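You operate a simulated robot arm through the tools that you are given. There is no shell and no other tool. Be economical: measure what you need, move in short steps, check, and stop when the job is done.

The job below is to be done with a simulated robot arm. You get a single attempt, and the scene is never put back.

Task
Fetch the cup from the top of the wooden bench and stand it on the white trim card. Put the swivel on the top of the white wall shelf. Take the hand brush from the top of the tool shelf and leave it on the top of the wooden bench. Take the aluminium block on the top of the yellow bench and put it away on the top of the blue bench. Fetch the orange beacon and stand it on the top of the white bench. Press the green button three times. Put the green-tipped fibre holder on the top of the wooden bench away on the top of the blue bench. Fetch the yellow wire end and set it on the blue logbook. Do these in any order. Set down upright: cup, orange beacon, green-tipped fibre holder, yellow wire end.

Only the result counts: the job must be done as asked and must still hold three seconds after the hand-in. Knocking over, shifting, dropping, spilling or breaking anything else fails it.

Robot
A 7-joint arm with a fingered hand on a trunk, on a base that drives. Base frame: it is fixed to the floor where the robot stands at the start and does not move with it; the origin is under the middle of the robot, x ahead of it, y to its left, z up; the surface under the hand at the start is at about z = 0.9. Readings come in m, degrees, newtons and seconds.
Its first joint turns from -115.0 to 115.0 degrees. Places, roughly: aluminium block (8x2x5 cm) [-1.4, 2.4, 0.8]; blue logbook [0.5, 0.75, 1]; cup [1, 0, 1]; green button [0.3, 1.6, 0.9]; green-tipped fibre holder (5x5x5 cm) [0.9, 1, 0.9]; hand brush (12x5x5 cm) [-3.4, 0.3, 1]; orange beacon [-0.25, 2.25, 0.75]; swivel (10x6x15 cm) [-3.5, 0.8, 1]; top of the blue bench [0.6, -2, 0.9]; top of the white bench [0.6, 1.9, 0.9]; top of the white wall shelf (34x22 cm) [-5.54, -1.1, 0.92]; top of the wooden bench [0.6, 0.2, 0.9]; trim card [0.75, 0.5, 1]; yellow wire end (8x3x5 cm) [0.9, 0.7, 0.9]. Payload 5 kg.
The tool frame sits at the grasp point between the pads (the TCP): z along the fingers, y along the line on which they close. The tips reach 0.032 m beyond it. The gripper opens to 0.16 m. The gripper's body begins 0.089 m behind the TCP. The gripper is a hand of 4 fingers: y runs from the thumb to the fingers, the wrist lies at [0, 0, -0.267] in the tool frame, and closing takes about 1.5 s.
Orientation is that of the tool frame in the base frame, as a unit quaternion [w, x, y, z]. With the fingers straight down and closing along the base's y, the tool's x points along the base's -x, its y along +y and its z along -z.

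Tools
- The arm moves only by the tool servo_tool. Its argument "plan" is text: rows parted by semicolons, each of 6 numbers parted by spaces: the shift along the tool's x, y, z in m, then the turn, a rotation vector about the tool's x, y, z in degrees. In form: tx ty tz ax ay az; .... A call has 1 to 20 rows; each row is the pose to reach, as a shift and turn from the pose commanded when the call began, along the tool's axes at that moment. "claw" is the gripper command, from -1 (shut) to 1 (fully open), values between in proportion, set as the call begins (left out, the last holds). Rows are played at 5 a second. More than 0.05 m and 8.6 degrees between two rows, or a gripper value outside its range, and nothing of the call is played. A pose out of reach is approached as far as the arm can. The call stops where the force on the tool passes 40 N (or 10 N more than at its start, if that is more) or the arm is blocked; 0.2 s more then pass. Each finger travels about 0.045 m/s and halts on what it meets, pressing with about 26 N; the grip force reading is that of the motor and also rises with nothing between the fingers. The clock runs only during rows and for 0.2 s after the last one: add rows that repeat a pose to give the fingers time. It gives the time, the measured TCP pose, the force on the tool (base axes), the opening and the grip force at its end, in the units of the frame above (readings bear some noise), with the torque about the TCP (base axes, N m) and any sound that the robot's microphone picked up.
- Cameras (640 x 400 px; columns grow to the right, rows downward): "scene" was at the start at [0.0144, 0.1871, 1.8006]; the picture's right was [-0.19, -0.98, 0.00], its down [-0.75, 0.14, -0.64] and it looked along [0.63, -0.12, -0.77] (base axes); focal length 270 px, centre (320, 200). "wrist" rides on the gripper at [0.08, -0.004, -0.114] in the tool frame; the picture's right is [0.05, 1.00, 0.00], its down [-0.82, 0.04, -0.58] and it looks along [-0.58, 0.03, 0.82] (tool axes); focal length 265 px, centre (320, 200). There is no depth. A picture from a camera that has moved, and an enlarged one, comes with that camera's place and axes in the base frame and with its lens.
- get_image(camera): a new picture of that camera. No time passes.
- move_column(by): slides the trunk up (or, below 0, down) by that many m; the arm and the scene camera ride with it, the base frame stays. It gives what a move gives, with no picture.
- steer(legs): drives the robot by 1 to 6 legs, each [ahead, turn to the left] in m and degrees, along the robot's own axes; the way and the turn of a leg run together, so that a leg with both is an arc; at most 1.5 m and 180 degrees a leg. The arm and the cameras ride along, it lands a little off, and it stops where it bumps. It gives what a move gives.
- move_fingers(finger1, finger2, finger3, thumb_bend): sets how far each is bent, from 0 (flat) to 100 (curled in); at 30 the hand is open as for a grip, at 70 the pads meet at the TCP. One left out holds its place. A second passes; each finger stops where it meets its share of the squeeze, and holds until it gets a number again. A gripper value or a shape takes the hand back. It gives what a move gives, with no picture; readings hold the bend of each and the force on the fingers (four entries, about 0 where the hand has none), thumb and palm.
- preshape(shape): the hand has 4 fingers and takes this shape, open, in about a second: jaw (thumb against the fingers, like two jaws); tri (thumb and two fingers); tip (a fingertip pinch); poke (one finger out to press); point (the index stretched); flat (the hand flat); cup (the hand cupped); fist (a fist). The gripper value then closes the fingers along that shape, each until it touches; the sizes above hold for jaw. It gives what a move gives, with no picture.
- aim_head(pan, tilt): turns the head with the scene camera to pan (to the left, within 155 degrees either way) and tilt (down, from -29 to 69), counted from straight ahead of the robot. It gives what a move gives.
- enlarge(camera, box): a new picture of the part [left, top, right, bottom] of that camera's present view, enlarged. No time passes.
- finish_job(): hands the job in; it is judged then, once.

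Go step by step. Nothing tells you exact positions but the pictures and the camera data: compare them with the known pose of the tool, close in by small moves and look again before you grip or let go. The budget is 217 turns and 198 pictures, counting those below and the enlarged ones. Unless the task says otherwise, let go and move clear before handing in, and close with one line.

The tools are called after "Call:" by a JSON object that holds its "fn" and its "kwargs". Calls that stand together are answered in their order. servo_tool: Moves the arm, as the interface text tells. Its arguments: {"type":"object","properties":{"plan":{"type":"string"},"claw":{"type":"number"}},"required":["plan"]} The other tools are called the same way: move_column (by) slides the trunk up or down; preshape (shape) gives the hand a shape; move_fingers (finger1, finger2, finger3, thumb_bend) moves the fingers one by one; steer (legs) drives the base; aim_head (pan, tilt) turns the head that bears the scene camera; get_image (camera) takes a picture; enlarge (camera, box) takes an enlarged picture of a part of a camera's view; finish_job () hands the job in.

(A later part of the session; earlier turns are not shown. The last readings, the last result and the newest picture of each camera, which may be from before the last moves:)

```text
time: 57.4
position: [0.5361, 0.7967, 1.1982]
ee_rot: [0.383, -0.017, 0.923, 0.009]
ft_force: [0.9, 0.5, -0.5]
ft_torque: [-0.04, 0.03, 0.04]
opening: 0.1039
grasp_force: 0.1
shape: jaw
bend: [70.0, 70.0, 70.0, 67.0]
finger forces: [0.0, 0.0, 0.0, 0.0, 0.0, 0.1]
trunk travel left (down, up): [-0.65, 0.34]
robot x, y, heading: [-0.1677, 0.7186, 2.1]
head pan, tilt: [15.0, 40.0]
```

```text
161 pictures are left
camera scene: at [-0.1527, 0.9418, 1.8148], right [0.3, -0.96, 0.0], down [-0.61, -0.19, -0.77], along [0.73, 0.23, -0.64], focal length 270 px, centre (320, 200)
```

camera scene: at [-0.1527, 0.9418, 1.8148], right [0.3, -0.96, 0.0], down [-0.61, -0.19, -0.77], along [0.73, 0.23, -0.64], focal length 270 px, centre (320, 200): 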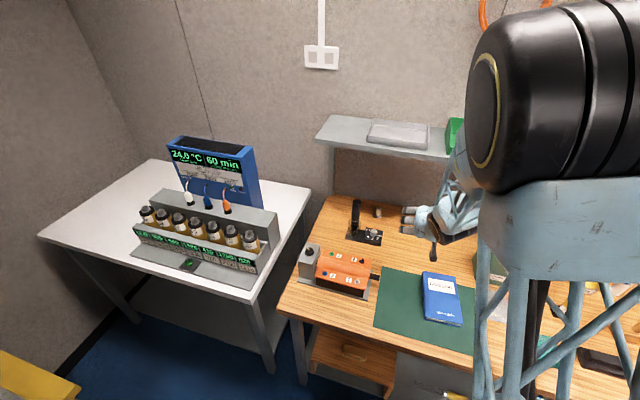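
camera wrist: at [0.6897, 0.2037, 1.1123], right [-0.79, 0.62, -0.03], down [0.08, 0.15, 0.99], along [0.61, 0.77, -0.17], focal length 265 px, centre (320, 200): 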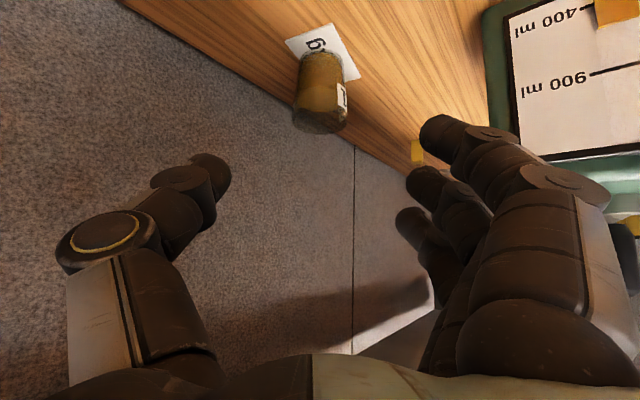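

I'm now at y≈0.72, facing the bench's left part. Look with the wrist camera and a zoom at the wire end and holder.

Call:
{"fn": "get_image", "kwargs": {"camera": "wrist"}}

Call:
{"fn": "aim_head", "kwargs": {"pan": 0, "tilt": 45}}

Call:
{"fn": "get_image", "kwargs": {"camera": "scene"}}

```text
160 pictures are left
camera wrist: at [0.3992, 0.7881, 1.2214], right [-0.08, 1.0, -0.03], down [0.17, 0.05, 0.98], along [0.98, 0.07, -0.17], focal length 265 px, centre (320, 200)
```

wrist: 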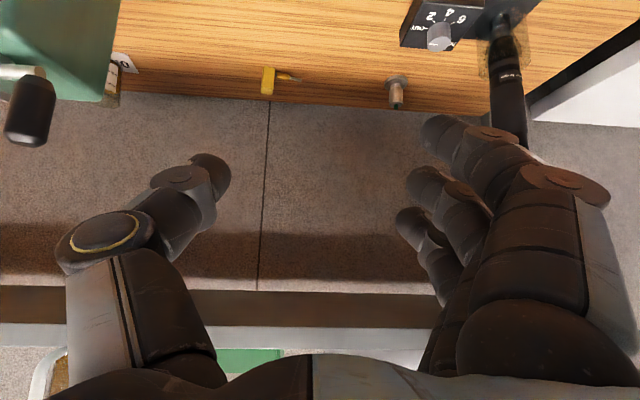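

```text
time: 58.2
position: [0.5358, 0.7973, 1.198]
ee_rot: [0.383, -0.018, 0.924, 0.009]
ft_force: [0.0, -0.4, -0.6]
ft_torque: [0.0, 0.01, 0.0]
opening: 0.1039
grasp_force: 0.1
shape: jaw
bend: [70.0, 70.0, 70.0, 67.0]
finger forces: [0.0, 0.0, 0.1, 0.0, 0.0, 0.0]
trunk travel left (down, up): [-0.65, 0.34]
robot x, y, heading: [-0.1632, 0.7163, 2.5]
head pan, tilt: [0.0, 45.0]
```

```text
159 pictures are left
camera scene: at [-0.1527, 0.9201, 1.8075], right [0.04, -1.0, 0.0], down [-0.71, -0.03, -0.71], along [0.71, 0.03, -0.71], focal length 270 px, centre (320, 200)
```

scene: 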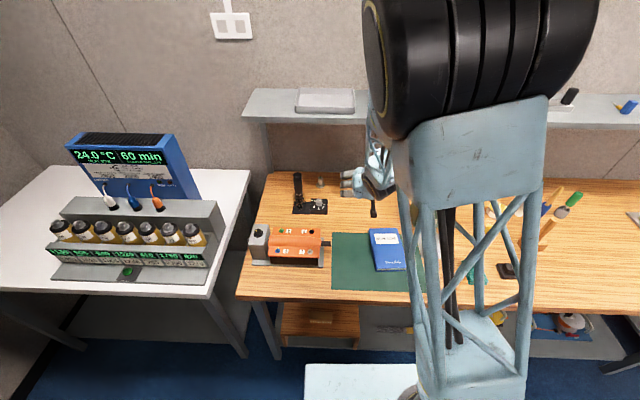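

The wire end is near (0.86, 0.714) with its wire pointing left, the fibre holder near (0.846, 0.959). I'll close in on the wire end and look at its shape.

Call:
{"fn": "servo_tool", "kwargs": {"plan": "-0.015 -0.031 0.019 0 0 0; -0.03 -0.062 0.038 0 0 0; -0.0453 -0.0922 0.0564 0 0 0; -0.0453 -0.0922 0.1 0 0 0; -0.0453 -0.0922 0.145 0 0 0; -0.0453 -0.0922 0.19 0 0 0; -0.0453 -0.0922 0.235 0 0 0; -0.0453 -0.0922 0.256 0 0 0; -0.0453 -0.0922 0.256 0 0 0"}}

Call:
{"fn": "get_image", "kwargs": {"camera": "wrist"}}

Call:
{"fn": "enlarge", "kwargs": {"camera": "wrist", "box": [240, 40, 400, 140]}}

```text
time: 60.2
position: [0.7508, 0.7131, 1.0487]
ee_rot: [0.382, -0.018, 0.924, 0.009]
ft_force: [1.1, -0.8, -0.1]
ft_torque: [-0.01, -0.02, 0.0]
opening: 0.1035
grasp_force: 0.1
shape: jaw
bend: [70.0, 70.0, 70.0, 67.0]
finger forces: [0.0, 0.0, 0.0, 0.0, 0.0, 0.1]
trunk travel left (down, up): [-0.65, 0.34]
robot x, y, heading: [-0.1652, 0.7171, 2.1]
head pan, tilt: [0.0, 45.0]
```

```text
158 pictures are left
camera wrist: at [0.6143, 0.7041, 1.0723], right [-0.08, 1.0, -0.03], down [0.17, 0.05, 0.98], along [0.98, 0.07, -0.17], focal length 265 px, centre (320, 200)
```

wrist: 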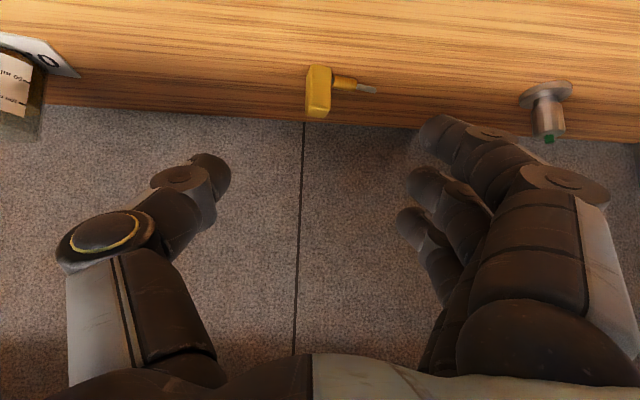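

```text
4.00 times, centred on (320, 90) of wrist
camera zoom: at [0.6143, 0.7041, 1.0723], right [-0.08, 1.0, -0.03], down [0.17, 0.05, 0.98], along [0.98, 0.07, -0.17], focal length 1062 px, centre (320, 640)
```

zoom: 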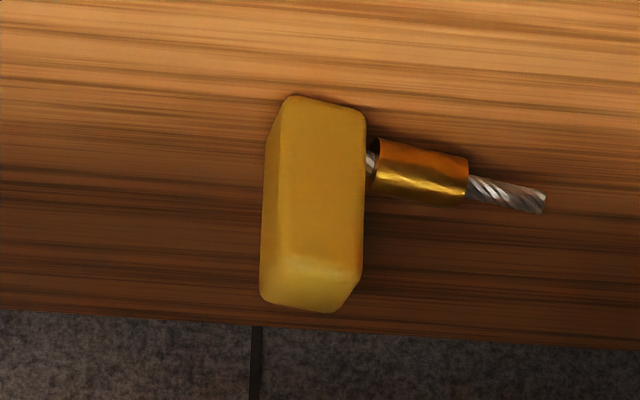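

The wire end is a small upright yellow block with a copper ferrule sticking out to the left at mid height. I want to grip above the ferrule with the upper fingers only, so I'll find out which finger number is the lower one.

Call:
{"fn": "move_fingers", "kwargs": {"finger1": 100}}

Call:
{"fn": "get_image", "kwargs": {"camera": "wrist"}}

```text
time: 61.2
position: [0.752, 0.7127, 1.0495]
ee_rot: [0.383, -0.017, 0.924, 0.008]
ft_force: [0.3, -0.1, -0.5]
ft_torque: [-0.01, 0.0, 0.01]
opening: 0.0601
grasp_force: 0.0
shape: fingers
bend: [100.0, 70.0, 70.0, 67.0]
finger forces: [0.0, 0.0, 0.0, 0.1, 0.0, 0.0]
trunk travel left (down, up): [-0.65, 0.34]
robot x, y, heading: [-0.165, 0.718, 2.2]
head pan, tilt: [0.0, 45.0]
```

```text
156 pictures are left
camera wrist: at [0.6143, 0.7041, 1.0724], right [-0.08, 1.0, -0.03], down [0.17, 0.05, 0.98], along [0.98, 0.07, -0.17], focal length 265 px, centre (320, 200)
```

wrist: 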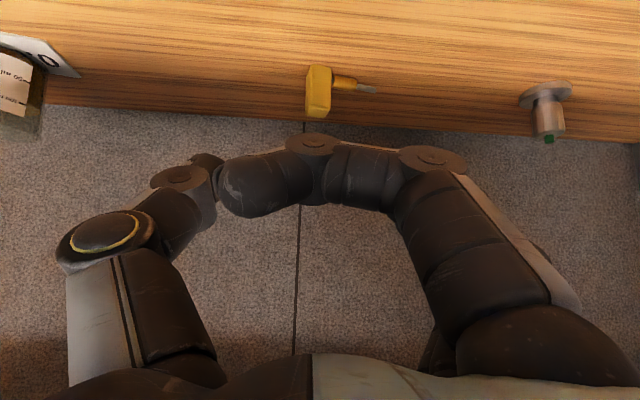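

Finger 1 is the lower one; curled it obstructs, so I'll stretch it flat out of the way instead.

Call:
{"fn": "move_fingers", "kwargs": {"finger1": 0}}

Call:
{"fn": "get_image", "kwargs": {"camera": "wrist"}}

```text
time: 62.2
position: [0.7513, 0.7126, 1.0487]
ee_rot: [0.383, -0.018, 0.924, 0.009]
ft_force: [0.1, 0.8, -0.3]
ft_torque: [0.0, -0.02, -0.01]
opening: 0.1789
grasp_force: 0.0
shape: fingers
bend: [0.0, 70.0, 70.0, 67.0]
finger forces: [0.0, 0.0, 0.0, 0.1, 0.0, 0.0]
trunk travel left (down, up): [-0.65, 0.34]
robot x, y, heading: [-0.1645, 0.7196, 2.2]
head pan, tilt: [0.0, 45.0]
```

```text
155 pictures are left
camera wrist: at [0.6142, 0.7041, 1.0724], right [-0.08, 1.0, -0.03], down [0.17, 0.05, 0.98], along [0.98, 0.07, -0.17], focal length 265 px, centre (320, 200)
```

wrist: 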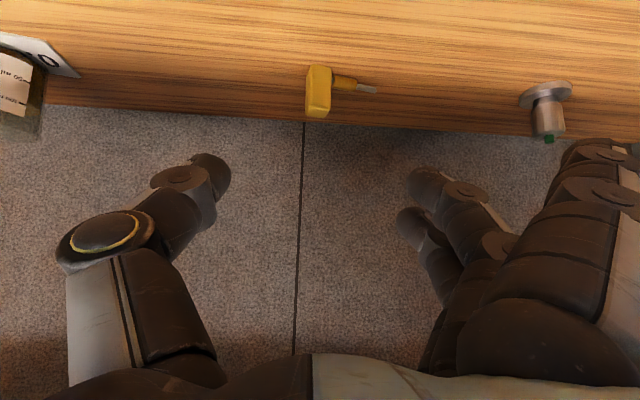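

Finger 1 is out of the way. I'll match the block's ~10° rotation and advance to 7 cm short.

Call:
{"fn": "servo_tool", "kwargs": {"plan": "0 0.005 0.037 4.6 0 4.6; -0.0013 0.0105 0.0744 9.2 0 9.2; -0.0013 0.0105 0.0744 9.2 0 9.2"}}

Call:
{"fn": "get_image", "kwargs": {"camera": "wrist"}}

```text
time: 63.0
position: [0.8054, 0.7255, 0.9976]
ee_rot: [0.381, 0.088, 0.92, -0.035]
ft_force: [-0.1, 0.2, 0.7]
ft_torque: [0.02, 0.04, 0.04]
opening: 0.1789
grasp_force: 0.1
shape: fingers
bend: [0.0, 70.0, 70.0, 67.0]
finger forces: [0.0, 0.0, 0.1, 0.1, 0.1, 0.0]
trunk travel left (down, up): [-0.65, 0.34]
robot x, y, heading: [-0.1658, 0.7142, 2.3]
head pan, tilt: [0.0, 45.0]
```

```text
154 pictures are left
camera wrist: at [0.67, 0.7481, 1.0214], right [0.15, 0.99, -0.03], down [0.17, 0.01, 0.98], along [0.97, -0.16, -0.17], focal length 265 px, centre (320, 200)
```

wrist: 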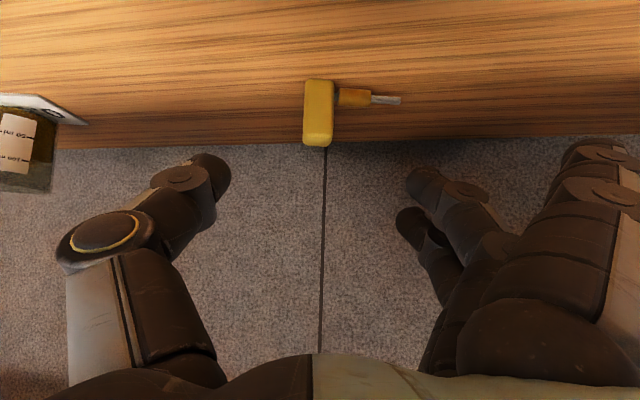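

Aligned on column 320. Advance 7 cm and check.

Call:
{"fn": "servo_tool", "kwargs": {"plan": "0 0 0.025 0 0 0; 0 0 0.05 0 0 0; 0 0 0.069 0 0 0; 0 0 0.069 0 0 0"}}

Call:
{"fn": "get_image", "kwargs": {"camera": "wrist"}}

Call:
{"fn": "enlarge", "kwargs": {"camera": "scene", "box": [300, 120, 460, 220]}}

```text
time: 64.0
position: [0.8531, 0.717, 0.947]
ee_rot: [0.381, 0.087, 0.92, -0.035]
ft_force: [-0.8, 0.3, -0.4]
ft_torque: [-0.01, -0.03, -0.01]
opening: 0.1791
grasp_force: 0.1
shape: fingers
bend: [0.0, 70.0, 70.0, 67.0]
finger forces: [0.0, 0.1, 0.0, 0.0, 0.0, 0.1]
trunk travel left (down, up): [-0.65, 0.34]
robot x, y, heading: [-0.1653, 0.7162, 2.3]
head pan, tilt: [0.0, 45.0]
```

```text
153 pictures are left
camera wrist: at [0.717, 0.7395, 0.9712], right [0.15, 0.99, -0.03], down [0.17, 0.01, 0.98], along [0.97, -0.15, -0.17], focal length 265 px, centre (320, 200)
```

wrist: 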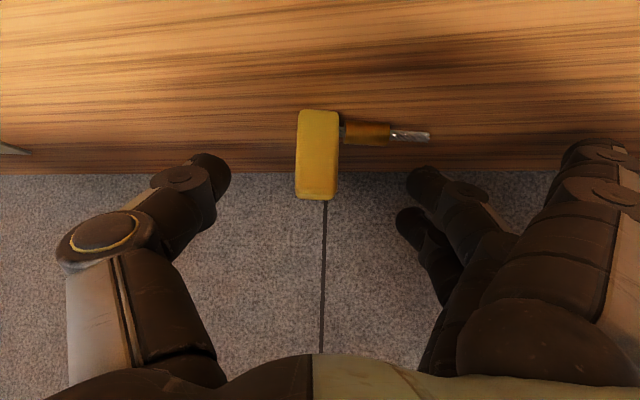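

```text
4.00 times, centred on (380, 170) of scene
camera zoom: at [-0.1526, 0.92, 1.8076], right [0.04, -1.0, 0.0], down [-0.71, -0.03, -0.71], along [0.71, 0.03, -0.71], focal length 1080 px, centre (80, 320)
```

zoom: 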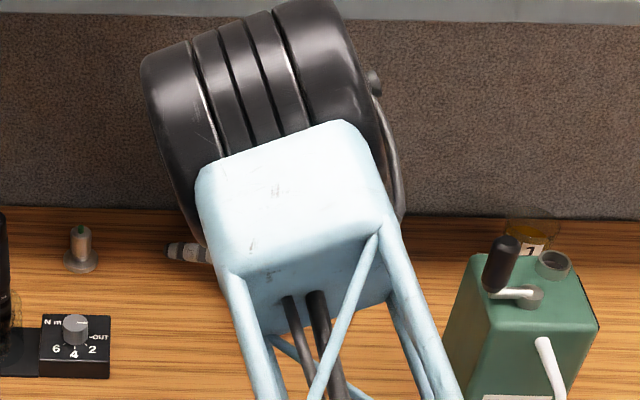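

The block top is level with the grasp point. I'll lower 6 mm and close fingers 2, 3 and thumb.

Call:
{"fn": "servo_tool", "kwargs": {"plan": "0.0045 0 0.0045 0 0 0; 0.0045 0 0.0045 0 0 0"}}

Call:
{"fn": "move_fingers", "kwargs": {"finger2": 80, "finger3": 80, "thumb_bend": 78}}

Call:
{"fn": "get_image", "kwargs": {"camera": "wrist"}}

```text
time: 64.6
position: [0.8536, 0.7163, 0.9406]
ee_rot: [0.381, 0.086, 0.92, -0.034]
ft_force: [-0.1, 0.2, 0.0]
ft_torque: [-0.01, 0.01, 0.01]
opening: 0.1792
grasp_force: 0.1
shape: fingers
bend: [0.0, 70.0, 70.0, 67.0]
finger forces: [0.0, 0.0, 0.0, 0.0, 0.0, 0.0]
trunk travel left (down, up): [-0.65, 0.34]
robot x, y, heading: [-0.1656, 0.7177, 2.3]
head pan, tilt: [0.0, 45.0]
```

```text
time: 65.6
position: [0.8533, 0.7177, 0.9406]
ee_rot: [0.382, 0.087, 0.919, -0.035]
ft_force: [-0.9, -1.0, 2.2]
ft_torque: [0.09, -0.02, 0.01]
opening: 0.1263
grasp_force: 11.2
shape: fingers
bend: [0.0, 79.0, 80.0, 72.0]
finger forces: [0.0, 10.6, 0.0, 0.0, 11.4, 0.1]
trunk travel left (down, up): [-0.65, 0.34]
robot x, y, heading: [-0.168, 0.7185, 2.2]
head pan, tilt: [0.0, 45.0]
```

```text
151 pictures are left
camera wrist: at [0.7176, 0.7393, 0.9646], right [0.15, 0.99, -0.03], down [0.17, 0.01, 0.98], along [0.97, -0.15, -0.17], focal length 265 px, centre (320, 200)
```

wrist: 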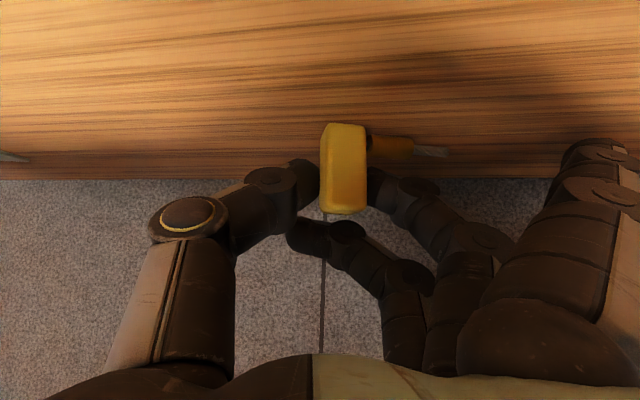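

The block is pinched between thumb and finger 2 (11 N each). Lift gently and check.

Call:
{"fn": "servo_tool", "kwargs": {"plan": "-0.0071 0 -0.0071 0 0 0; -0.0142 0 -0.0142 0 0 0; -0.0213 0 -0.0213 0 0 0; -0.0284 0 -0.0284 0 0 0; -0.0354 0 -0.0354 0 0 0; -0.0354 0 -0.0354 0 0 0"}}

Call:
{"fn": "get_image", "kwargs": {"camera": "wrist"}}

```text
time: 67.0
position: [0.8543, 0.716, 0.991]
ee_rot: [0.38, 0.088, 0.92, -0.037]
ft_force: [0.2, -0.5, -1.3]
ft_torque: [-0.03, 0.01, 0.02]
opening: 0.1224
grasp_force: 9.8
shape: fingers
bend: [0.0, 78.0, 80.0, 74.0]
finger forces: [0.0, 9.7, 0.1, 0.0, 9.0, 0.0]
trunk travel left (down, up): [-0.65, 0.34]
robot x, y, heading: [-0.1692, 0.7196, 2.1]
head pan, tilt: [0.0, 45.0]
```

```text
150 pictures are left
camera wrist: at [0.7181, 0.739, 1.0148], right [0.15, 0.99, -0.03], down [0.17, 0.01, 0.98], along [0.97, -0.15, -0.17], focal length 265 px, centre (320, 200)
```

wrist: 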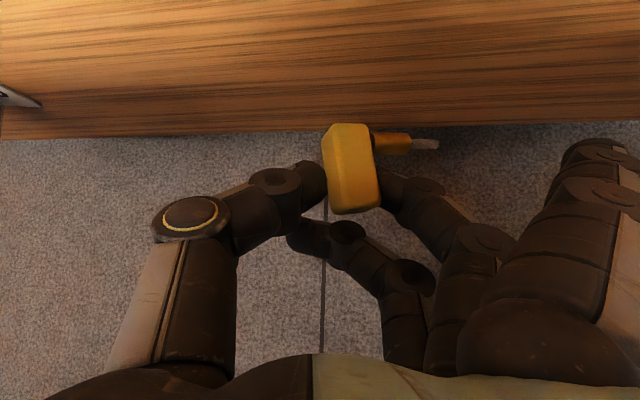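

Held, slightly rolled. I'll raise a bit, back the base up 0.13 m, and view.

Call:
{"fn": "servo_tool", "kwargs": {"plan": "-0.0071 0 -0.0071 0 0 0; -0.0142 0 -0.0142 0 0 0; -0.0213 0 -0.0213 0 0 0; -0.0284 0 -0.0284 0 0 0; -0.0284 0 -0.0284 0 0 0"}}

Call:
{"fn": "steer", "kwargs": {"legs": [[-0.13, 0]]}}

Call:
{"fn": "get_image", "kwargs": {"camera": "wrist"}}

Call:
{"fn": "get_image", "kwargs": {"camera": "scene"}}

```text
time: 68.2
position: [0.8554, 0.7162, 1.031]
ee_rot: [0.381, 0.087, 0.92, -0.035]
ft_force: [0.2, 0.6, -0.5]
ft_torque: [-0.03, 0.01, 0.01]
opening: 0.1228
grasp_force: 9.6
shape: fingers
bend: [0.0, 78.0, 80.0, 74.0]
finger forces: [0.1, 9.8, 0.0, 0.1, 9.0, 0.0]
trunk travel left (down, up): [-0.65, 0.34]
robot x, y, heading: [-0.166, 0.717, 2.2]
head pan, tilt: [0.0, 45.0]
```

```text
time: 69.5
position: [0.7234, 0.7134, 1.0326]
ee_rot: [0.382, 0.086, 0.92, -0.034]
ft_force: [-0.5, -0.2, -0.1]
ft_torque: [-0.01, -0.04, 0.0]
opening: 0.1227
grasp_force: 9.2
shape: fingers
bend: [0.0, 78.0, 80.0, 74.0]
finger forces: [0.0, 9.8, 0.1, 0.0, 9.0, 0.1]
trunk travel left (down, up): [-0.65, 0.34]
robot x, y, heading: [-0.2975, 0.709, 2.4]
head pan, tilt: [0.0, 45.0]
```

```text
149 pictures are left
camera wrist: at [0.5872, 0.7355, 1.0563], right [0.15, 0.99, -0.03], down [0.17, 0.01, 0.98], along [0.97, -0.15, -0.17], focal length 265 px, centre (320, 200)
```

wrist: 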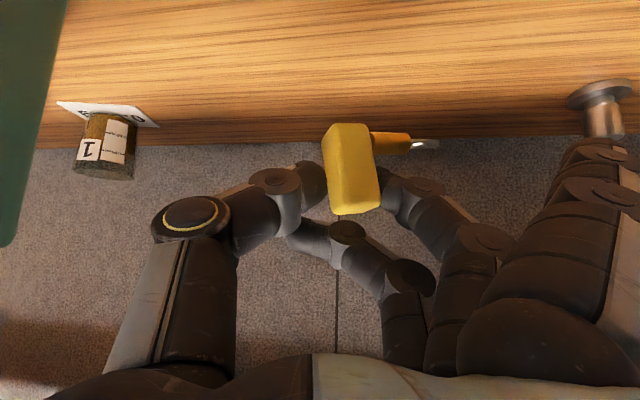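

```text
148 pictures are left
camera scene: at [-0.2851, 0.9148, 1.8076], right [0.04, -1.0, 0.0], down [-0.71, -0.03, -0.71], along [0.71, 0.03, -0.71], focal length 270 px, centre (320, 200)
```

scene: 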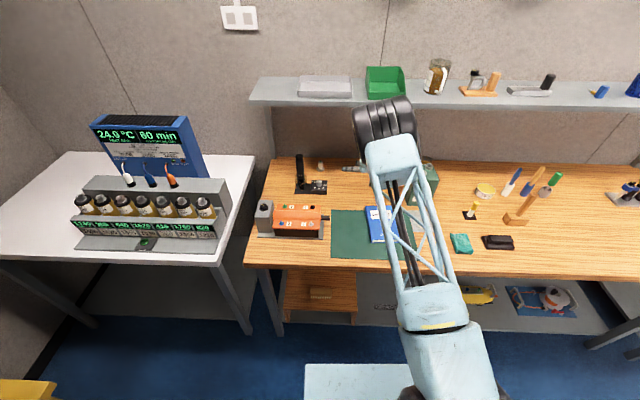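

Out from under the shelf. Zoom in on the held block to judge its lean.

Call:
{"fn": "enlarge", "kwargs": {"camera": "wrist", "box": [280, 110, 440, 210]}}

```text
4.00 times, centred on (360, 160) of wrist
camera zoom: at [0.5872, 0.7355, 1.0563], right [0.15, 0.99, -0.03], down [0.17, 0.01, 0.98], along [0.97, -0.15, -0.17], focal length 1062 px, centre (160, 360)
```

zoom: 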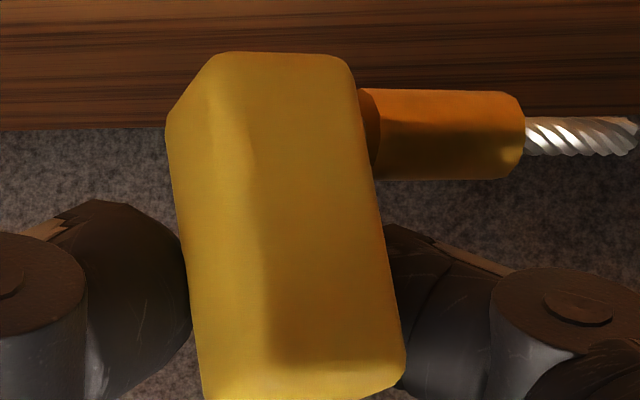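

The lean is only about 4°. Carry the block over the logbook, correcting the roll.

Call:
{"fn": "servo_tool", "kwargs": {"plan": "0.0207 -0.0115 -0.0207 -0.3 0 0.3; 0.0415 -0.023 -0.0414 -0.7 0 0.7; 0.0622 -0.0344 -0.0621 -1 0 1; 0.083 -0.0459 -0.0828 -1.4 0 1.4; 0.1037 -0.0574 -0.1035 -1.7 0 1.7; 0.1245 -0.0689 -0.1242 -2.1 0 2.1; 0.1452 -0.0803 -0.1449 -2.5 0 2.5; 0.166 -0.0918 -0.1656 -2.8 0 2.8; 0.166 -0.0918 -0.1656 -2.8 0 2.8"}}

Call:
{"fn": "get_image", "kwargs": {"camera": "wrist"}}

Call:
{"fn": "aim_head", "kwargs": {"pan": 0, "tilt": 55}}

Call:
{"fn": "get_image", "kwargs": {"camera": "scene"}}

```text
time: 71.5
position: [0.4757, 0.6657, 1.0309]
ee_rot: [0.383, 0.099, 0.918, -0.002]
ft_force: [-0.6, -0.1, -0.3]
ft_torque: [-0.04, -0.03, -0.07]
opening: 0.1224
grasp_force: 9.5
shape: fingers
bend: [0.0, 78.0, 80.0, 74.0]
finger forces: [0.1, 9.7, 0.0, 0.0, 8.8, 0.0]
trunk travel left (down, up): [-0.65, 0.34]
robot x, y, heading: [-0.2938, 0.7119, 2.0]
head pan, tilt: [0.0, 45.0]
```

```text
146 pictures are left
camera wrist: at [0.3392, 0.6862, 1.0548], right [0.15, 0.99, 0.03], down [0.16, -0.06, 0.99], along [0.98, -0.14, -0.17], focal length 265 px, centre (320, 200)
```

wrist: 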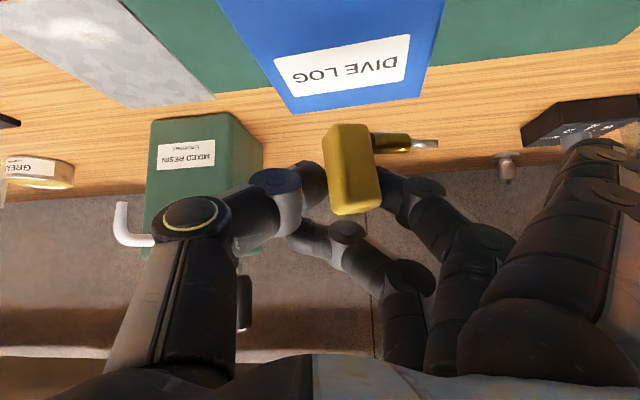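

```text
time: 72.2
position: [0.4761, 0.6651, 1.0307]
ee_rot: [0.384, 0.099, 0.918, -0.003]
ft_force: [-0.2, 0.0, -0.7]
ft_torque: [0.02, -0.04, 0.0]
opening: 0.1226
grasp_force: 10.0
shape: fingers
bend: [0.0, 78.0, 80.0, 74.0]
finger forces: [0.0, 9.6, 0.0, 0.0, 8.9, 0.1]
trunk travel left (down, up): [-0.65, 0.34]
robot x, y, heading: [-0.2964, 0.7156, 2.4]
head pan, tilt: [0.0, 55.0]
```

```text
145 pictures are left
camera scene: at [-0.293, 0.9145, 1.7941], right [0.04, -1.0, 0.0], down [-0.82, -0.03, -0.57], along [0.57, 0.02, -0.82], focal length 270 px, centre (320, 200)
```

scene: 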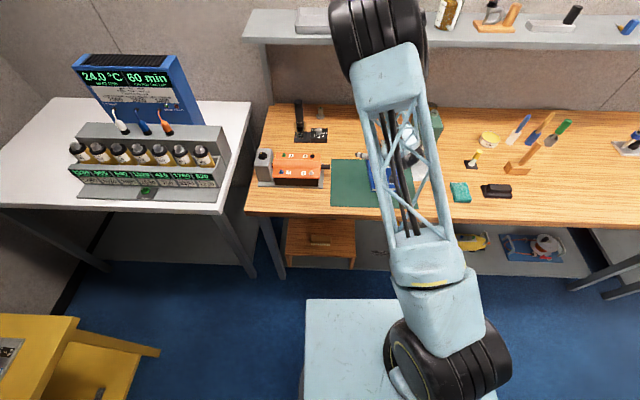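

The point under the block is mid-logbook. Lower 4.5 cm and check.

Call:
{"fn": "servo_tool", "kwargs": {"plan": "0.008 -0.0008 0.008 0 0 0; 0.016 -0.0016 0.016 0 0 0; 0.024 -0.0024 0.024 0 0 0; 0.0318 -0.0032 0.0318 0 0 0; 0.0318 -0.0032 0.0318 0 0 0"}}

Call:
{"fn": "get_image", "kwargs": {"camera": "wrist"}}

```text
time: 73.4
position: [0.4764, 0.6663, 0.9864]
ee_rot: [0.383, 0.099, 0.918, -0.003]
ft_force: [-0.8, 0.1, -0.1]
ft_torque: [-0.02, -0.01, 0.0]
opening: 0.1226
grasp_force: 9.1
shape: fingers
bend: [0.0, 78.0, 80.0, 74.0]
finger forces: [0.0, 9.8, 0.0, 0.0, 8.9, 0.1]
trunk travel left (down, up): [-0.65, 0.34]
robot x, y, heading: [-0.2957, 0.7113, 2.5]
head pan, tilt: [0.0, 55.0]
```

```text
144 pictures are left
camera wrist: at [0.3398, 0.6864, 1.0099], right [0.15, 0.99, 0.03], down [0.16, -0.06, 0.99], along [0.98, -0.14, -0.17], focal length 265 px, centre (320, 200)
```

wrist: 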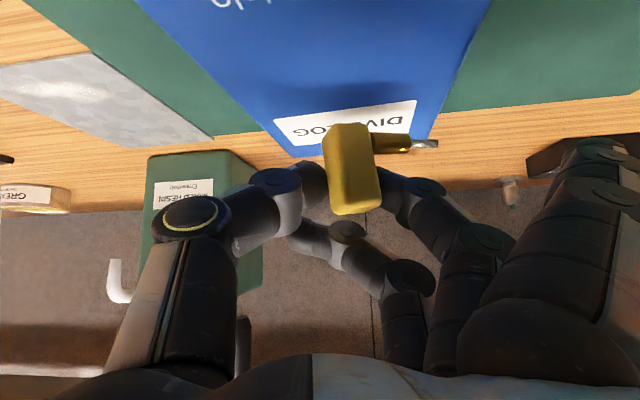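

Still clear of the book. Lower in small steps until contact.

Call:
{"fn": "servo_tool", "kwargs": {"plan": "0.005 -0.0005 0.005 0 0 0; 0.01 -0.001 0.01 0 0 0; 0.0127 -0.0013 0.0127 0 0 0; 0.0127 -0.0013 0.0127 0 0 0"}}

Call:
{"fn": "get_image", "kwargs": {"camera": "wrist"}}

```text
time: 74.4
position: [0.4752, 0.6653, 0.9686]
ee_rot: [0.384, 0.1, 0.918, -0.003]
ft_force: [0.1, 0.5, 0.0]
ft_torque: [-0.01, -0.03, 0.03]
opening: 0.1166
grasp_force: 0.0
shape: fingers
bend: [0.0, 78.0, 80.0, 77.0]
finger forces: [0.1, 0.0, 0.0, 0.1, 0.1, 0.0]
trunk travel left (down, up): [-0.65, 0.34]
robot x, y, heading: [-0.2981, 0.7143, 2.5]
head pan, tilt: [0.0, 55.0]
```

```text
143 pictures are left
camera wrist: at [0.3395, 0.6868, 0.9916], right [0.15, 0.99, 0.03], down [0.16, -0.06, 0.99], along [0.98, -0.14, -0.17], focal length 265 px, centre (320, 200)
```

wrist: 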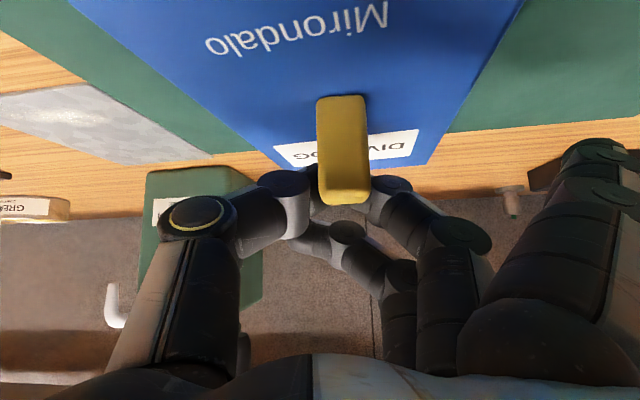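

The block slipped out of the pinch on touching and appears to stand on the book. Look closely before opening.

Call:
{"fn": "enlarge", "kwargs": {"camera": "wrist", "box": [260, 80, 440, 215]}}

Call:
{"fn": "enlarge", "kwargs": {"camera": "scene", "box": [320, 100, 480, 220]}}

```text
2.96 times, centred on (350, 148) of wrist
camera zoom: at [0.3395, 0.6868, 0.9916], right [0.15, 0.99, 0.03], down [0.16, -0.06, 0.99], along [0.98, -0.14, -0.17], focal length 786 px, centre (231, 356)
```

zoom: 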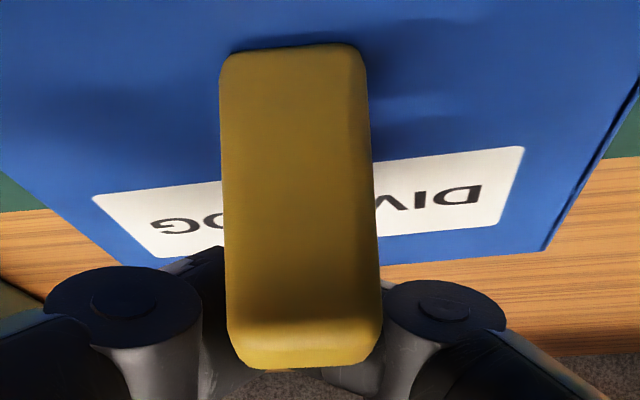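

```text
3.33 times, centred on (400, 160) of scene
camera zoom: at [-0.2931, 0.9145, 1.7941], right [0.04, -1.0, 0.0], down [-0.82, -0.03, -0.57], along [0.57, 0.02, -0.82], focal length 900 px, centre (53, 333)
```

zoom: 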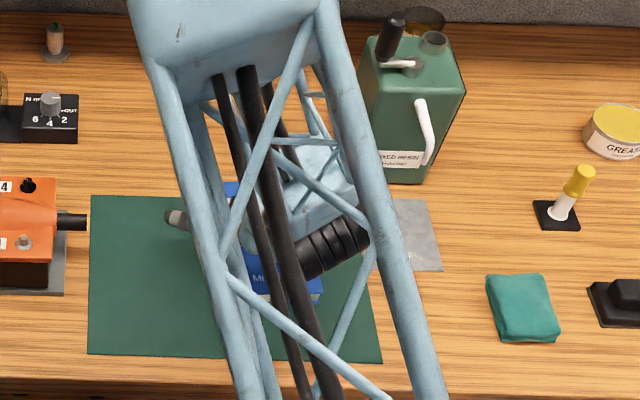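

The block stands upright on the book, ferrule pointing away. I'll open the fingers sideways and re-look.

Call:
{"fn": "move_fingers", "kwargs": {"finger2": 60, "finger3": 60, "thumb_bend": 55}}

Call:
{"fn": "get_image", "kwargs": {"camera": "wrist"}}

```text
time: 75.4
position: [0.4741, 0.6661, 0.9677]
ee_rot: [0.384, 0.099, 0.918, -0.003]
ft_force: [0.1, -1.0, 0.2]
ft_torque: [-0.04, -0.02, 0.0]
opening: 0.1575
grasp_force: 0.1
shape: fingers
bend: [0.0, 60.0, 60.0, 55.0]
finger forces: [0.1, 0.0, 0.0, 0.1, 0.0, 0.1]
trunk travel left (down, up): [-0.65, 0.34]
robot x, y, heading: [-0.296, 0.7083, 2.4]
head pan, tilt: [0.0, 55.0]
```

```text
140 pictures are left
camera wrist: at [0.3396, 0.6869, 0.9917], right [0.15, 0.99, 0.03], down [0.16, -0.06, 0.99], along [0.98, -0.14, -0.17], focal length 265 px, centre (320, 200)
```

wrist: 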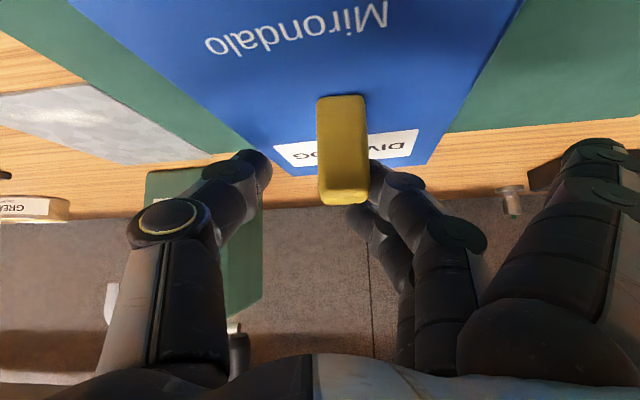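

Stable. Open further, then withdraw along the tool axis.

Call:
{"fn": "move_fingers", "kwargs": {"finger2": 25, "finger3": 25, "thumb_bend": 35}}

Call:
{"fn": "servo_tool", "kwargs": {"plan": "0 0 -0.03 0 0 0; 0 0 -0.07 0 0 0; 0 0 -0.11 0 0 0; 0 0 -0.15 0 0 0; 0 0 -0.15 0 0 0"}}

Call:
{"fn": "get_image", "kwargs": {"camera": "wrist"}}

```text
time: 76.4
position: [0.4764, 0.666, 0.9674]
ee_rot: [0.383, 0.099, 0.918, -0.003]
ft_force: [-0.2, 0.3, -0.8]
ft_torque: [-0.01, -0.01, -0.03]
opening: 0.1969
grasp_force: 0.1
shape: fingers
bend: [0.0, 25.0, 25.0, 35.0]
finger forces: [0.0, 0.1, 0.0, 0.1, 0.0, 0.0]
trunk travel left (down, up): [-0.65, 0.34]
robot x, y, heading: [-0.2969, 0.7121, 2.1]
head pan, tilt: [0.0, 55.0]
```

```text
time: 77.6
position: [0.3699, 0.6788, 1.0719]
ee_rot: [0.383, 0.1, 0.918, -0.003]
ft_force: [0.7, -0.2, -0.6]
ft_torque: [-0.02, 0.0, 0.0]
opening: 0.1971
grasp_force: 0.0
shape: fingers
bend: [0.0, 25.0, 25.0, 35.0]
finger forces: [0.0, 0.1, 0.1, 0.0, 0.0, 0.0]
trunk travel left (down, up): [-0.65, 0.34]
robot x, y, heading: [-0.2938, 0.7117, 2.3]
head pan, tilt: [0.0, 55.0]
```

```text
139 pictures are left
camera wrist: at [0.2342, 0.6985, 1.0962], right [0.15, 0.99, 0.03], down [0.16, -0.06, 0.99], along [0.98, -0.14, -0.17], focal length 265 px, centre (320, 200)
```

wrist: 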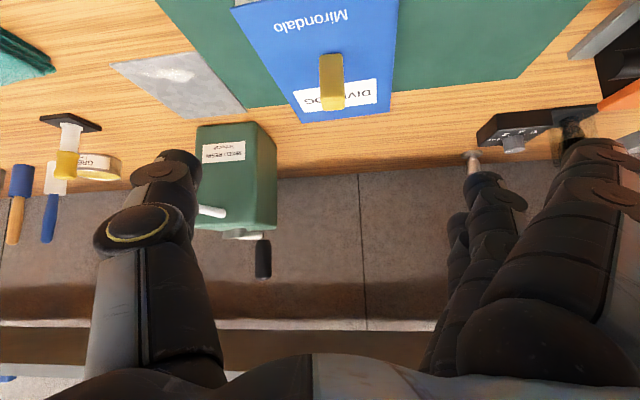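

The wire end stands upright on the logbook. Next the fibre holder at about (0.85, 0.955): raise the hand, return to jaw shape, turn left and drive slightly forward.

Call:
{"fn": "servo_tool", "kwargs": {"plan": "-0.028 0.003 -0.028 1 0 -1; -0.056 0.006 -0.056 2 0 -2; -0.0847 0.0084 -0.0846 2.8 0 -2.8; -0.0847 0.0084 -0.0846 2.8 0 -2.8"}}

Call:
{"fn": "preshape", "kwargs": {"shape": "jaw"}}

Call:
{"fn": "steer", "kwargs": {"legs": [[0, 12], [0.15, 0]]}}

Call:
{"fn": "get_image", "kwargs": {"camera": "wrist"}}

Call:
{"fn": "get_image", "kwargs": {"camera": "scene"}}

```text
time: 78.6
position: [0.372, 0.6784, 1.1946]
ee_rot: [0.382, 0.086, 0.92, -0.035]
ft_force: [-0.9, -0.1, 1.0]
ft_torque: [0.0, 0.0, 0.02]
opening: 0.1972
grasp_force: 0.0
shape: fingers
bend: [0.0, 25.0, 25.0, 35.0]
finger forces: [0.1, 0.1, 0.0, 0.0, 0.0, 0.1]
trunk travel left (down, up): [-0.65, 0.34]
robot x, y, heading: [-0.2949, 0.7112, 2.3]
head pan, tilt: [0.0, 55.0]
```

```text
time: 79.5
position: [0.3716, 0.6788, 1.1944]
ee_rot: [0.382, 0.086, 0.92, -0.034]
ft_force: [0.0, 0.7, -0.1]
ft_torque: [-0.02, -0.01, -0.01]
opening: 0.1596
grasp_force: 0.0
shape: jaw
bend: [30.0, 30.0, 30.0, 30.0]
finger forces: [0.0, 0.1, 0.1, 0.0, 0.0, 0.0]
trunk travel left (down, up): [-0.65, 0.34]
robot x, y, heading: [-0.2943, 0.713, 2.5]
head pan, tilt: [0.0, 55.0]
```

```text
time: 81.7
position: [0.5129, 0.8527, 1.1927]
ee_rot: [0.382, -0.009, 0.924, 0.004]
ft_force: [0.2, 0.3, 0.0]
ft_torque: [0.02, 0.0, 0.0]
opening: 0.1599
grasp_force: 0.1
shape: jaw
bend: [30.0, 30.0, 30.0, 30.0]
finger forces: [0.1, 0.1, 0.0, 0.0, 0.0, 0.0]
trunk travel left (down, up): [-0.65, 0.34]
robot x, y, heading: [-0.1507, 0.7512, 13.8]
head pan, tilt: [0.0, 55.0]
```

```text
138 pictures are left
camera wrist: at [0.3753, 0.8463, 1.2177], right [-0.06, 1.0, -0.03], down [0.17, 0.04, 0.98], along [0.98, 0.05, -0.17], focal length 265 px, centre (320, 200)
```

wrist: 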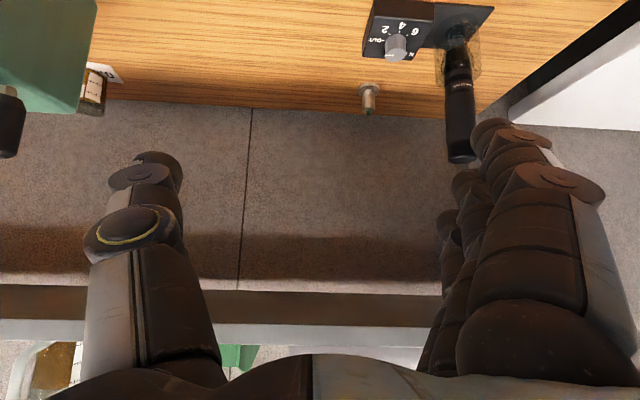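

```text
137 pictures are left
camera scene: at [-0.186, 0.9484, 1.7941], right [0.24, -0.97, 0.0], down [-0.8, -0.2, -0.57], along [0.56, 0.14, -0.82], focal length 270 px, centre (320, 200)
```

scene: 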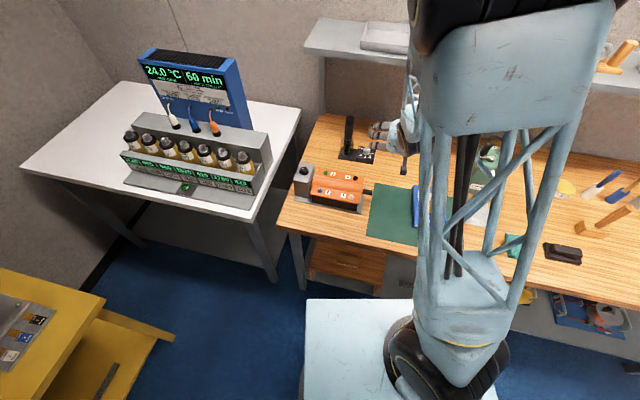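

The holder is near (0.857, 0.965); the dial box and torch stand in front-left, so I'll approach with 30° yaw from the right.

Call:
{"fn": "servo_tool", "kwargs": {"plan": "-0.024 -0.002 0.026 -5.1 0 -5.1; -0.048 -0.004 0.053 -10.2 0 -10.2; -0.072 -0.006 0.079 -15.4 0 -15.4; -0.0955 -0.0082 0.1052 -20.5 0 -20.5; -0.0927 0.0072 0.1473 -20.5 0 -20.5; -0.0899 0.0225 0.1894 -20.5 0 -20.5; -0.0871 0.0379 0.2315 -20.5 0 -20.5; -0.0843 0.0532 0.2736 -20.5 0 -20.5; -0.0843 0.0532 0.2736 -20.5 0 -20.5", "claw": 0.2}}

Call:
{"fn": "get_image", "kwargs": {"camera": "wrist"}}

Call:
{"fn": "enlarge", "kwargs": {"camera": "scene", "box": [280, 80, 480, 205]}}

```text
time: 83.7
position: [0.7634, 0.9109, 1.061]
ee_rot: [0.37, -0.239, 0.892, 0.1]
ft_force: [-0.3, -0.1, -0.3]
ft_torque: [-0.05, -0.01, -0.02]
opening: 0.0961
grasp_force: 0.1
shape: jaw
bend: [71.0, 71.0, 71.0, 69.0]
finger forces: [0.0, 0.0, 0.1, 0.0, 0.0, 0.1]
trunk travel left (down, up): [-0.65, 0.34]
robot x, y, heading: [-0.1485, 0.75, 14.2]
head pan, tilt: [0.0, 55.0]
```

```text
136 pictures are left
camera wrist: at [0.6467, 0.8385, 1.0842], right [-0.53, 0.85, -0.03], down [0.12, 0.12, 0.99], along [0.84, 0.52, -0.17], focal length 265 px, centre (320, 200)
```

wrist: 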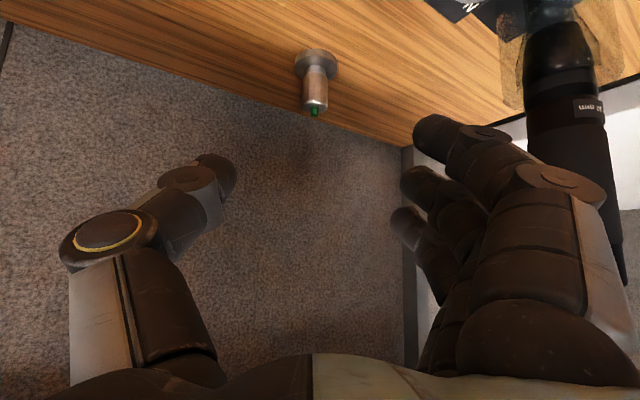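

```text
3.20 times, centred on (380, 142) of scene
camera zoom: at [-0.1879, 0.9485, 1.7941], right [0.24, -0.97, 0.0], down [-0.79, -0.2, -0.57], along [0.56, 0.14, -0.82], focal length 864 px, centre (128, 384)
```

zoom: 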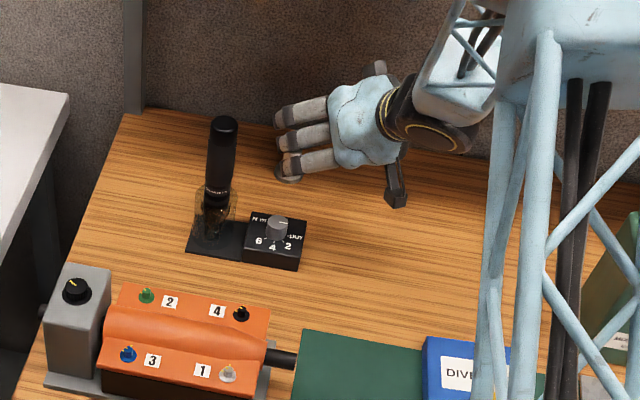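

Holder measured at (0.852, 0.956), cylinder ~2 cm wide with top at z≈0.954. Advance to the grasp.

Call:
{"fn": "servo_tool", "kwargs": {"plan": "0.003 -0.003 0.045 0 0 0; 0.0063 -0.005 0.09 0 0 0; 0.0063 -0.0052 0.12 0 0 0; 0.0063 -0.0052 0.1465 0 0 0; 0.0063 -0.0052 0.1465 0 0 0"}}

Call:
{"fn": "get_image", "kwargs": {"camera": "wrist"}}

```text
time: 84.9
position: [0.8526, 0.9548, 0.9533]
ee_rot: [0.369, -0.24, 0.893, 0.1]
ft_force: [-0.3, -0.4, 0.4]
ft_torque: [0.02, 0.0, -0.02]
opening: 0.0964
grasp_force: 0.1
shape: jaw
bend: [71.0, 71.0, 71.0, 69.0]
finger forces: [0.1, 0.0, 0.0, 0.1, 0.0, 0.0]
trunk travel left (down, up): [-0.65, 0.34]
robot x, y, heading: [-0.148, 0.7492, 14.1]
head pan, tilt: [0.0, 55.0]
```

```text
134 pictures are left
camera wrist: at [0.7358, 0.8828, 0.9772], right [-0.53, 0.85, -0.03], down [0.12, 0.12, 0.98], along [0.84, 0.52, -0.17], focal length 265 px, centre (320, 200)
```

wrist: 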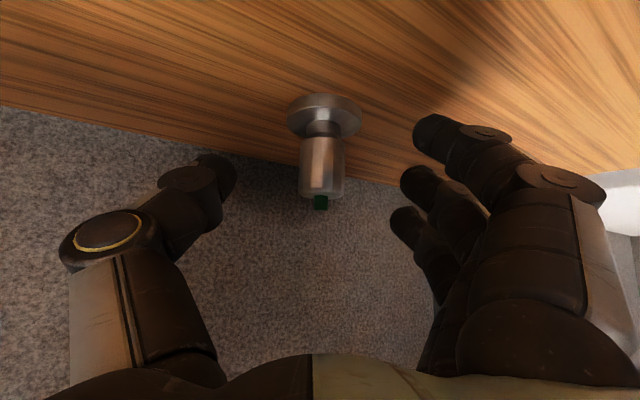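

Well centred. Close.

Call:
{"fn": "servo_tool", "kwargs": {"plan": "0 0 0 0 0 0; 0 0 0 0 0 0; 0 0 0 0 0 0; 0 0 0 0 0 0; 0 0 0 0 0 0; 0 0 0 0 0 0; 0 0 0 0 0 0; 0 0 0 0 0 0; 0 0 0 0 0 0", "claw": -1}}

Call:
{"fn": "get_image", "kwargs": {"camera": "wrist"}}

```text
time: 86.9
position: [0.8517, 0.9543, 0.9546]
ee_rot: [0.371, -0.24, 0.892, 0.1]
ft_force: [-0.7, 0.7, 8.4]
ft_torque: [0.22, 0.1, 0.03]
opening: 0.0127
grasp_force: 26.0
shape: jaw
bend: [72.0, 71.0, 68.0, 72.0]
finger forces: [8.5, 11.8, 0.0, 0.0, 21.0, 0.0]
trunk travel left (down, up): [-0.65, 0.34]
robot x, y, heading: [-0.1475, 0.749, 14.1]
head pan, tilt: [0.0, 55.0]
```

```text
133 pictures are left
camera wrist: at [0.7354, 0.8829, 0.9783], right [-0.53, 0.85, -0.03], down [0.12, 0.12, 0.99], along [0.84, 0.52, -0.17], focal length 265 px, centre (320, 200)
```

wrist: 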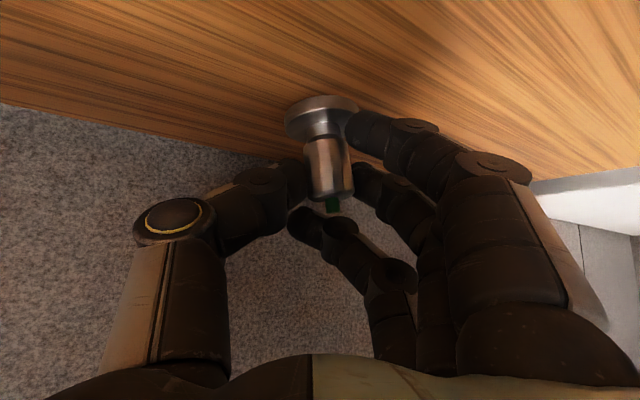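

Held by two fingers and thumb with a small lean. Lift and check.

Call:
{"fn": "servo_tool", "kwargs": {"plan": "-0.0071 0 -0.0071 0 0 0; -0.0142 0 -0.0142 0 0 0; -0.0213 0 -0.0213 0 0 0; -0.0284 0 -0.0284 0 0 0; -0.0354 0 -0.0354 0 0 0; -0.0354 0 -0.0354 0 0 0"}}

Call:
{"fn": "get_image", "kwargs": {"camera": "wrist"}}

```text
time: 88.3
position: [0.8521, 0.9559, 1.0029]
ee_rot: [0.369, -0.238, 0.893, 0.1]
ft_force: [0.3, -0.9, -0.6]
ft_torque: [0.02, -0.01, -0.01]
opening: 0.0111
grasp_force: 25.9
shape: jaw
bend: [73.0, 71.0, 68.0, 72.0]
finger forces: [5.3, 13.2, 0.0, 0.1, 17.7, 0.1]
trunk travel left (down, up): [-0.65, 0.34]
robot x, y, heading: [-0.1473, 0.7491, 14.2]
head pan, tilt: [0.0, 55.0]
```

```text
132 pictures are left
camera wrist: at [0.7347, 0.8833, 1.0261], right [-0.53, 0.85, -0.03], down [0.13, 0.12, 0.98], along [0.84, 0.52, -0.17], focal length 265 px, centre (320, 200)
```

wrist: 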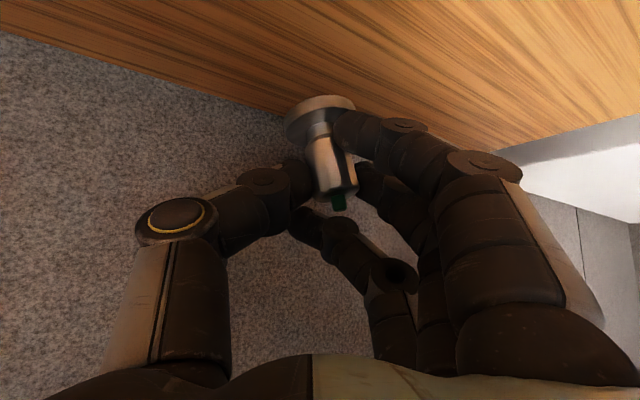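

Held, leaning about 15° but firm. Retract out from the shelf, then look at the way to the blue bench.

Call:
{"fn": "servo_tool", "kwargs": {"plan": "0 0 -0.04 0 0 0; 0 0 -0.08 0 0 0; 0 0 -0.12 0 0 0; 0 0 -0.16 0 0 0; 0 0 -0.2 0 0 0; -0.02 -0.02 -0.24 0 0 0; -0.03 -0.05 -0.28 0 0 0; -0.03 -0.08 -0.3 0 0 0; -0.03 -0.08 -0.3 0 0 0"}}

Call:
{"fn": "aim_head", "kwargs": {"pan": -100, "tilt": 35}}

Call:
{"fn": "get_image", "kwargs": {"camera": "scene"}}

Call:
{"fn": "get_image", "kwargs": {"camera": "wrist"}}

```text
refused: row 7 steps farther than a row can; nothing moved
```

```text
time: 90.0
position: [0.8521, 0.9554, 1.0027]
ee_rot: [0.369, -0.24, 0.892, 0.101]
ft_force: [-0.2, -0.5, -1.4]
ft_torque: [-0.02, -0.03, 0.03]
opening: 0.0111
grasp_force: 26.6
shape: jaw
bend: [73.0, 71.0, 68.0, 72.0]
finger forces: [5.3, 13.0, 0.1, 0.0, 17.7, 0.0]
trunk travel left (down, up): [-0.65, 0.34]
robot x, y, heading: [-0.1491, 0.7498, 14.0]
head pan, tilt: [-100.0, 35.0]
```

```text
131 pictures are left
camera scene: at [-0.2509, 0.8427, 1.8224], right [-1.0, -0.07, 0.0], down [-0.04, 0.57, -0.82], along [0.06, -0.82, -0.57], focal length 270 px, centre (320, 200)
```

scene: 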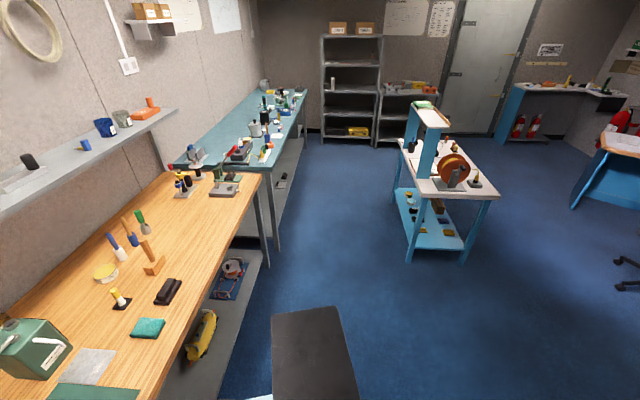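

```text
130 pictures are left
camera wrist: at [0.7349, 0.8833, 1.0262], right [-0.53, 0.85, -0.03], down [0.13, 0.12, 0.98], along [0.84, 0.52, -0.17], focal length 265 px, centre (320, 200)
```

wrist: 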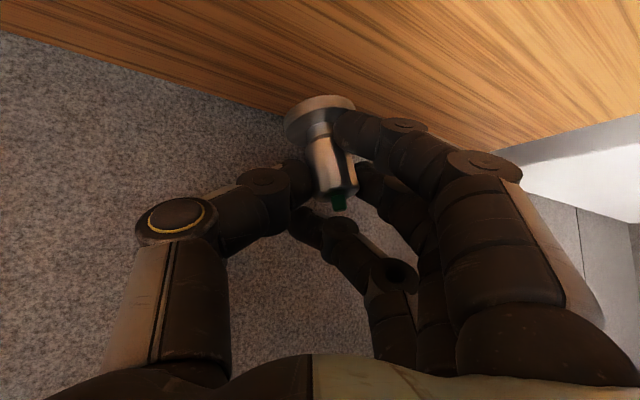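

The dark slab moves with the robot, so it's part of its base; the aisle to the blue bench is about 1.2 m wide and clear. Redo the retraction with legal steps.

Call:
{"fn": "servo_tool", "kwargs": {"plan": "0 0 -0.04 0 0 0; 0 0 -0.08 0 0 0; 0 0 -0.12 0 0 0; 0 0 -0.16 0 0 0; 0 0 -0.2 0 0 0; 0 -0.02 -0.24 0 0 0; 0 -0.04 -0.28 0 0 0; 0 -0.05 -0.31 0 0 0; 0 -0.05 -0.31 0 0 0"}}

Call:
{"fn": "enlarge", "kwargs": {"camera": "scene", "box": [160, 70, 320, 210]}}

```text
time: 92.0
position: [0.6858, 0.8034, 1.2232]
ee_rot: [0.369, -0.24, 0.892, 0.101]
ft_force: [-0.1, 0.7, -0.1]
ft_torque: [0.02, 0.01, -0.01]
opening: 0.0113
grasp_force: 25.6
shape: jaw
bend: [73.0, 71.0, 68.0, 72.0]
finger forces: [5.1, 13.0, 0.0, 0.0, 17.5, 0.0]
trunk travel left (down, up): [-0.65, 0.34]
robot x, y, heading: [-0.151, 0.7486, 14.0]
head pan, tilt: [-100.0, 35.0]
```

```text
2.86 times, centred on (240, 140) of scene
camera zoom: at [-0.2507, 0.8427, 1.8224], right [-1.0, -0.07, 0.0], down [-0.04, 0.57, -0.82], along [0.06, -0.82, -0.57], focal length 772 px, centre (549, 371)
```

zoom: 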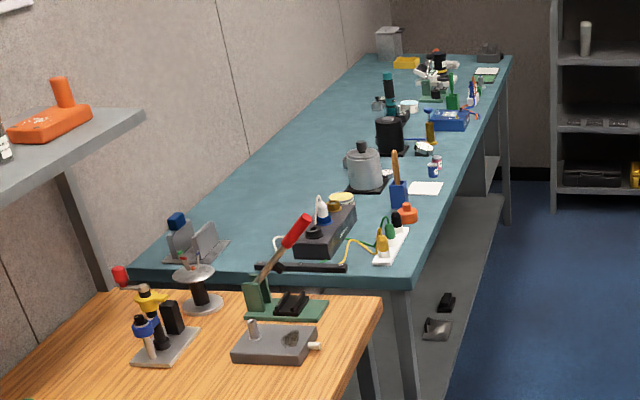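

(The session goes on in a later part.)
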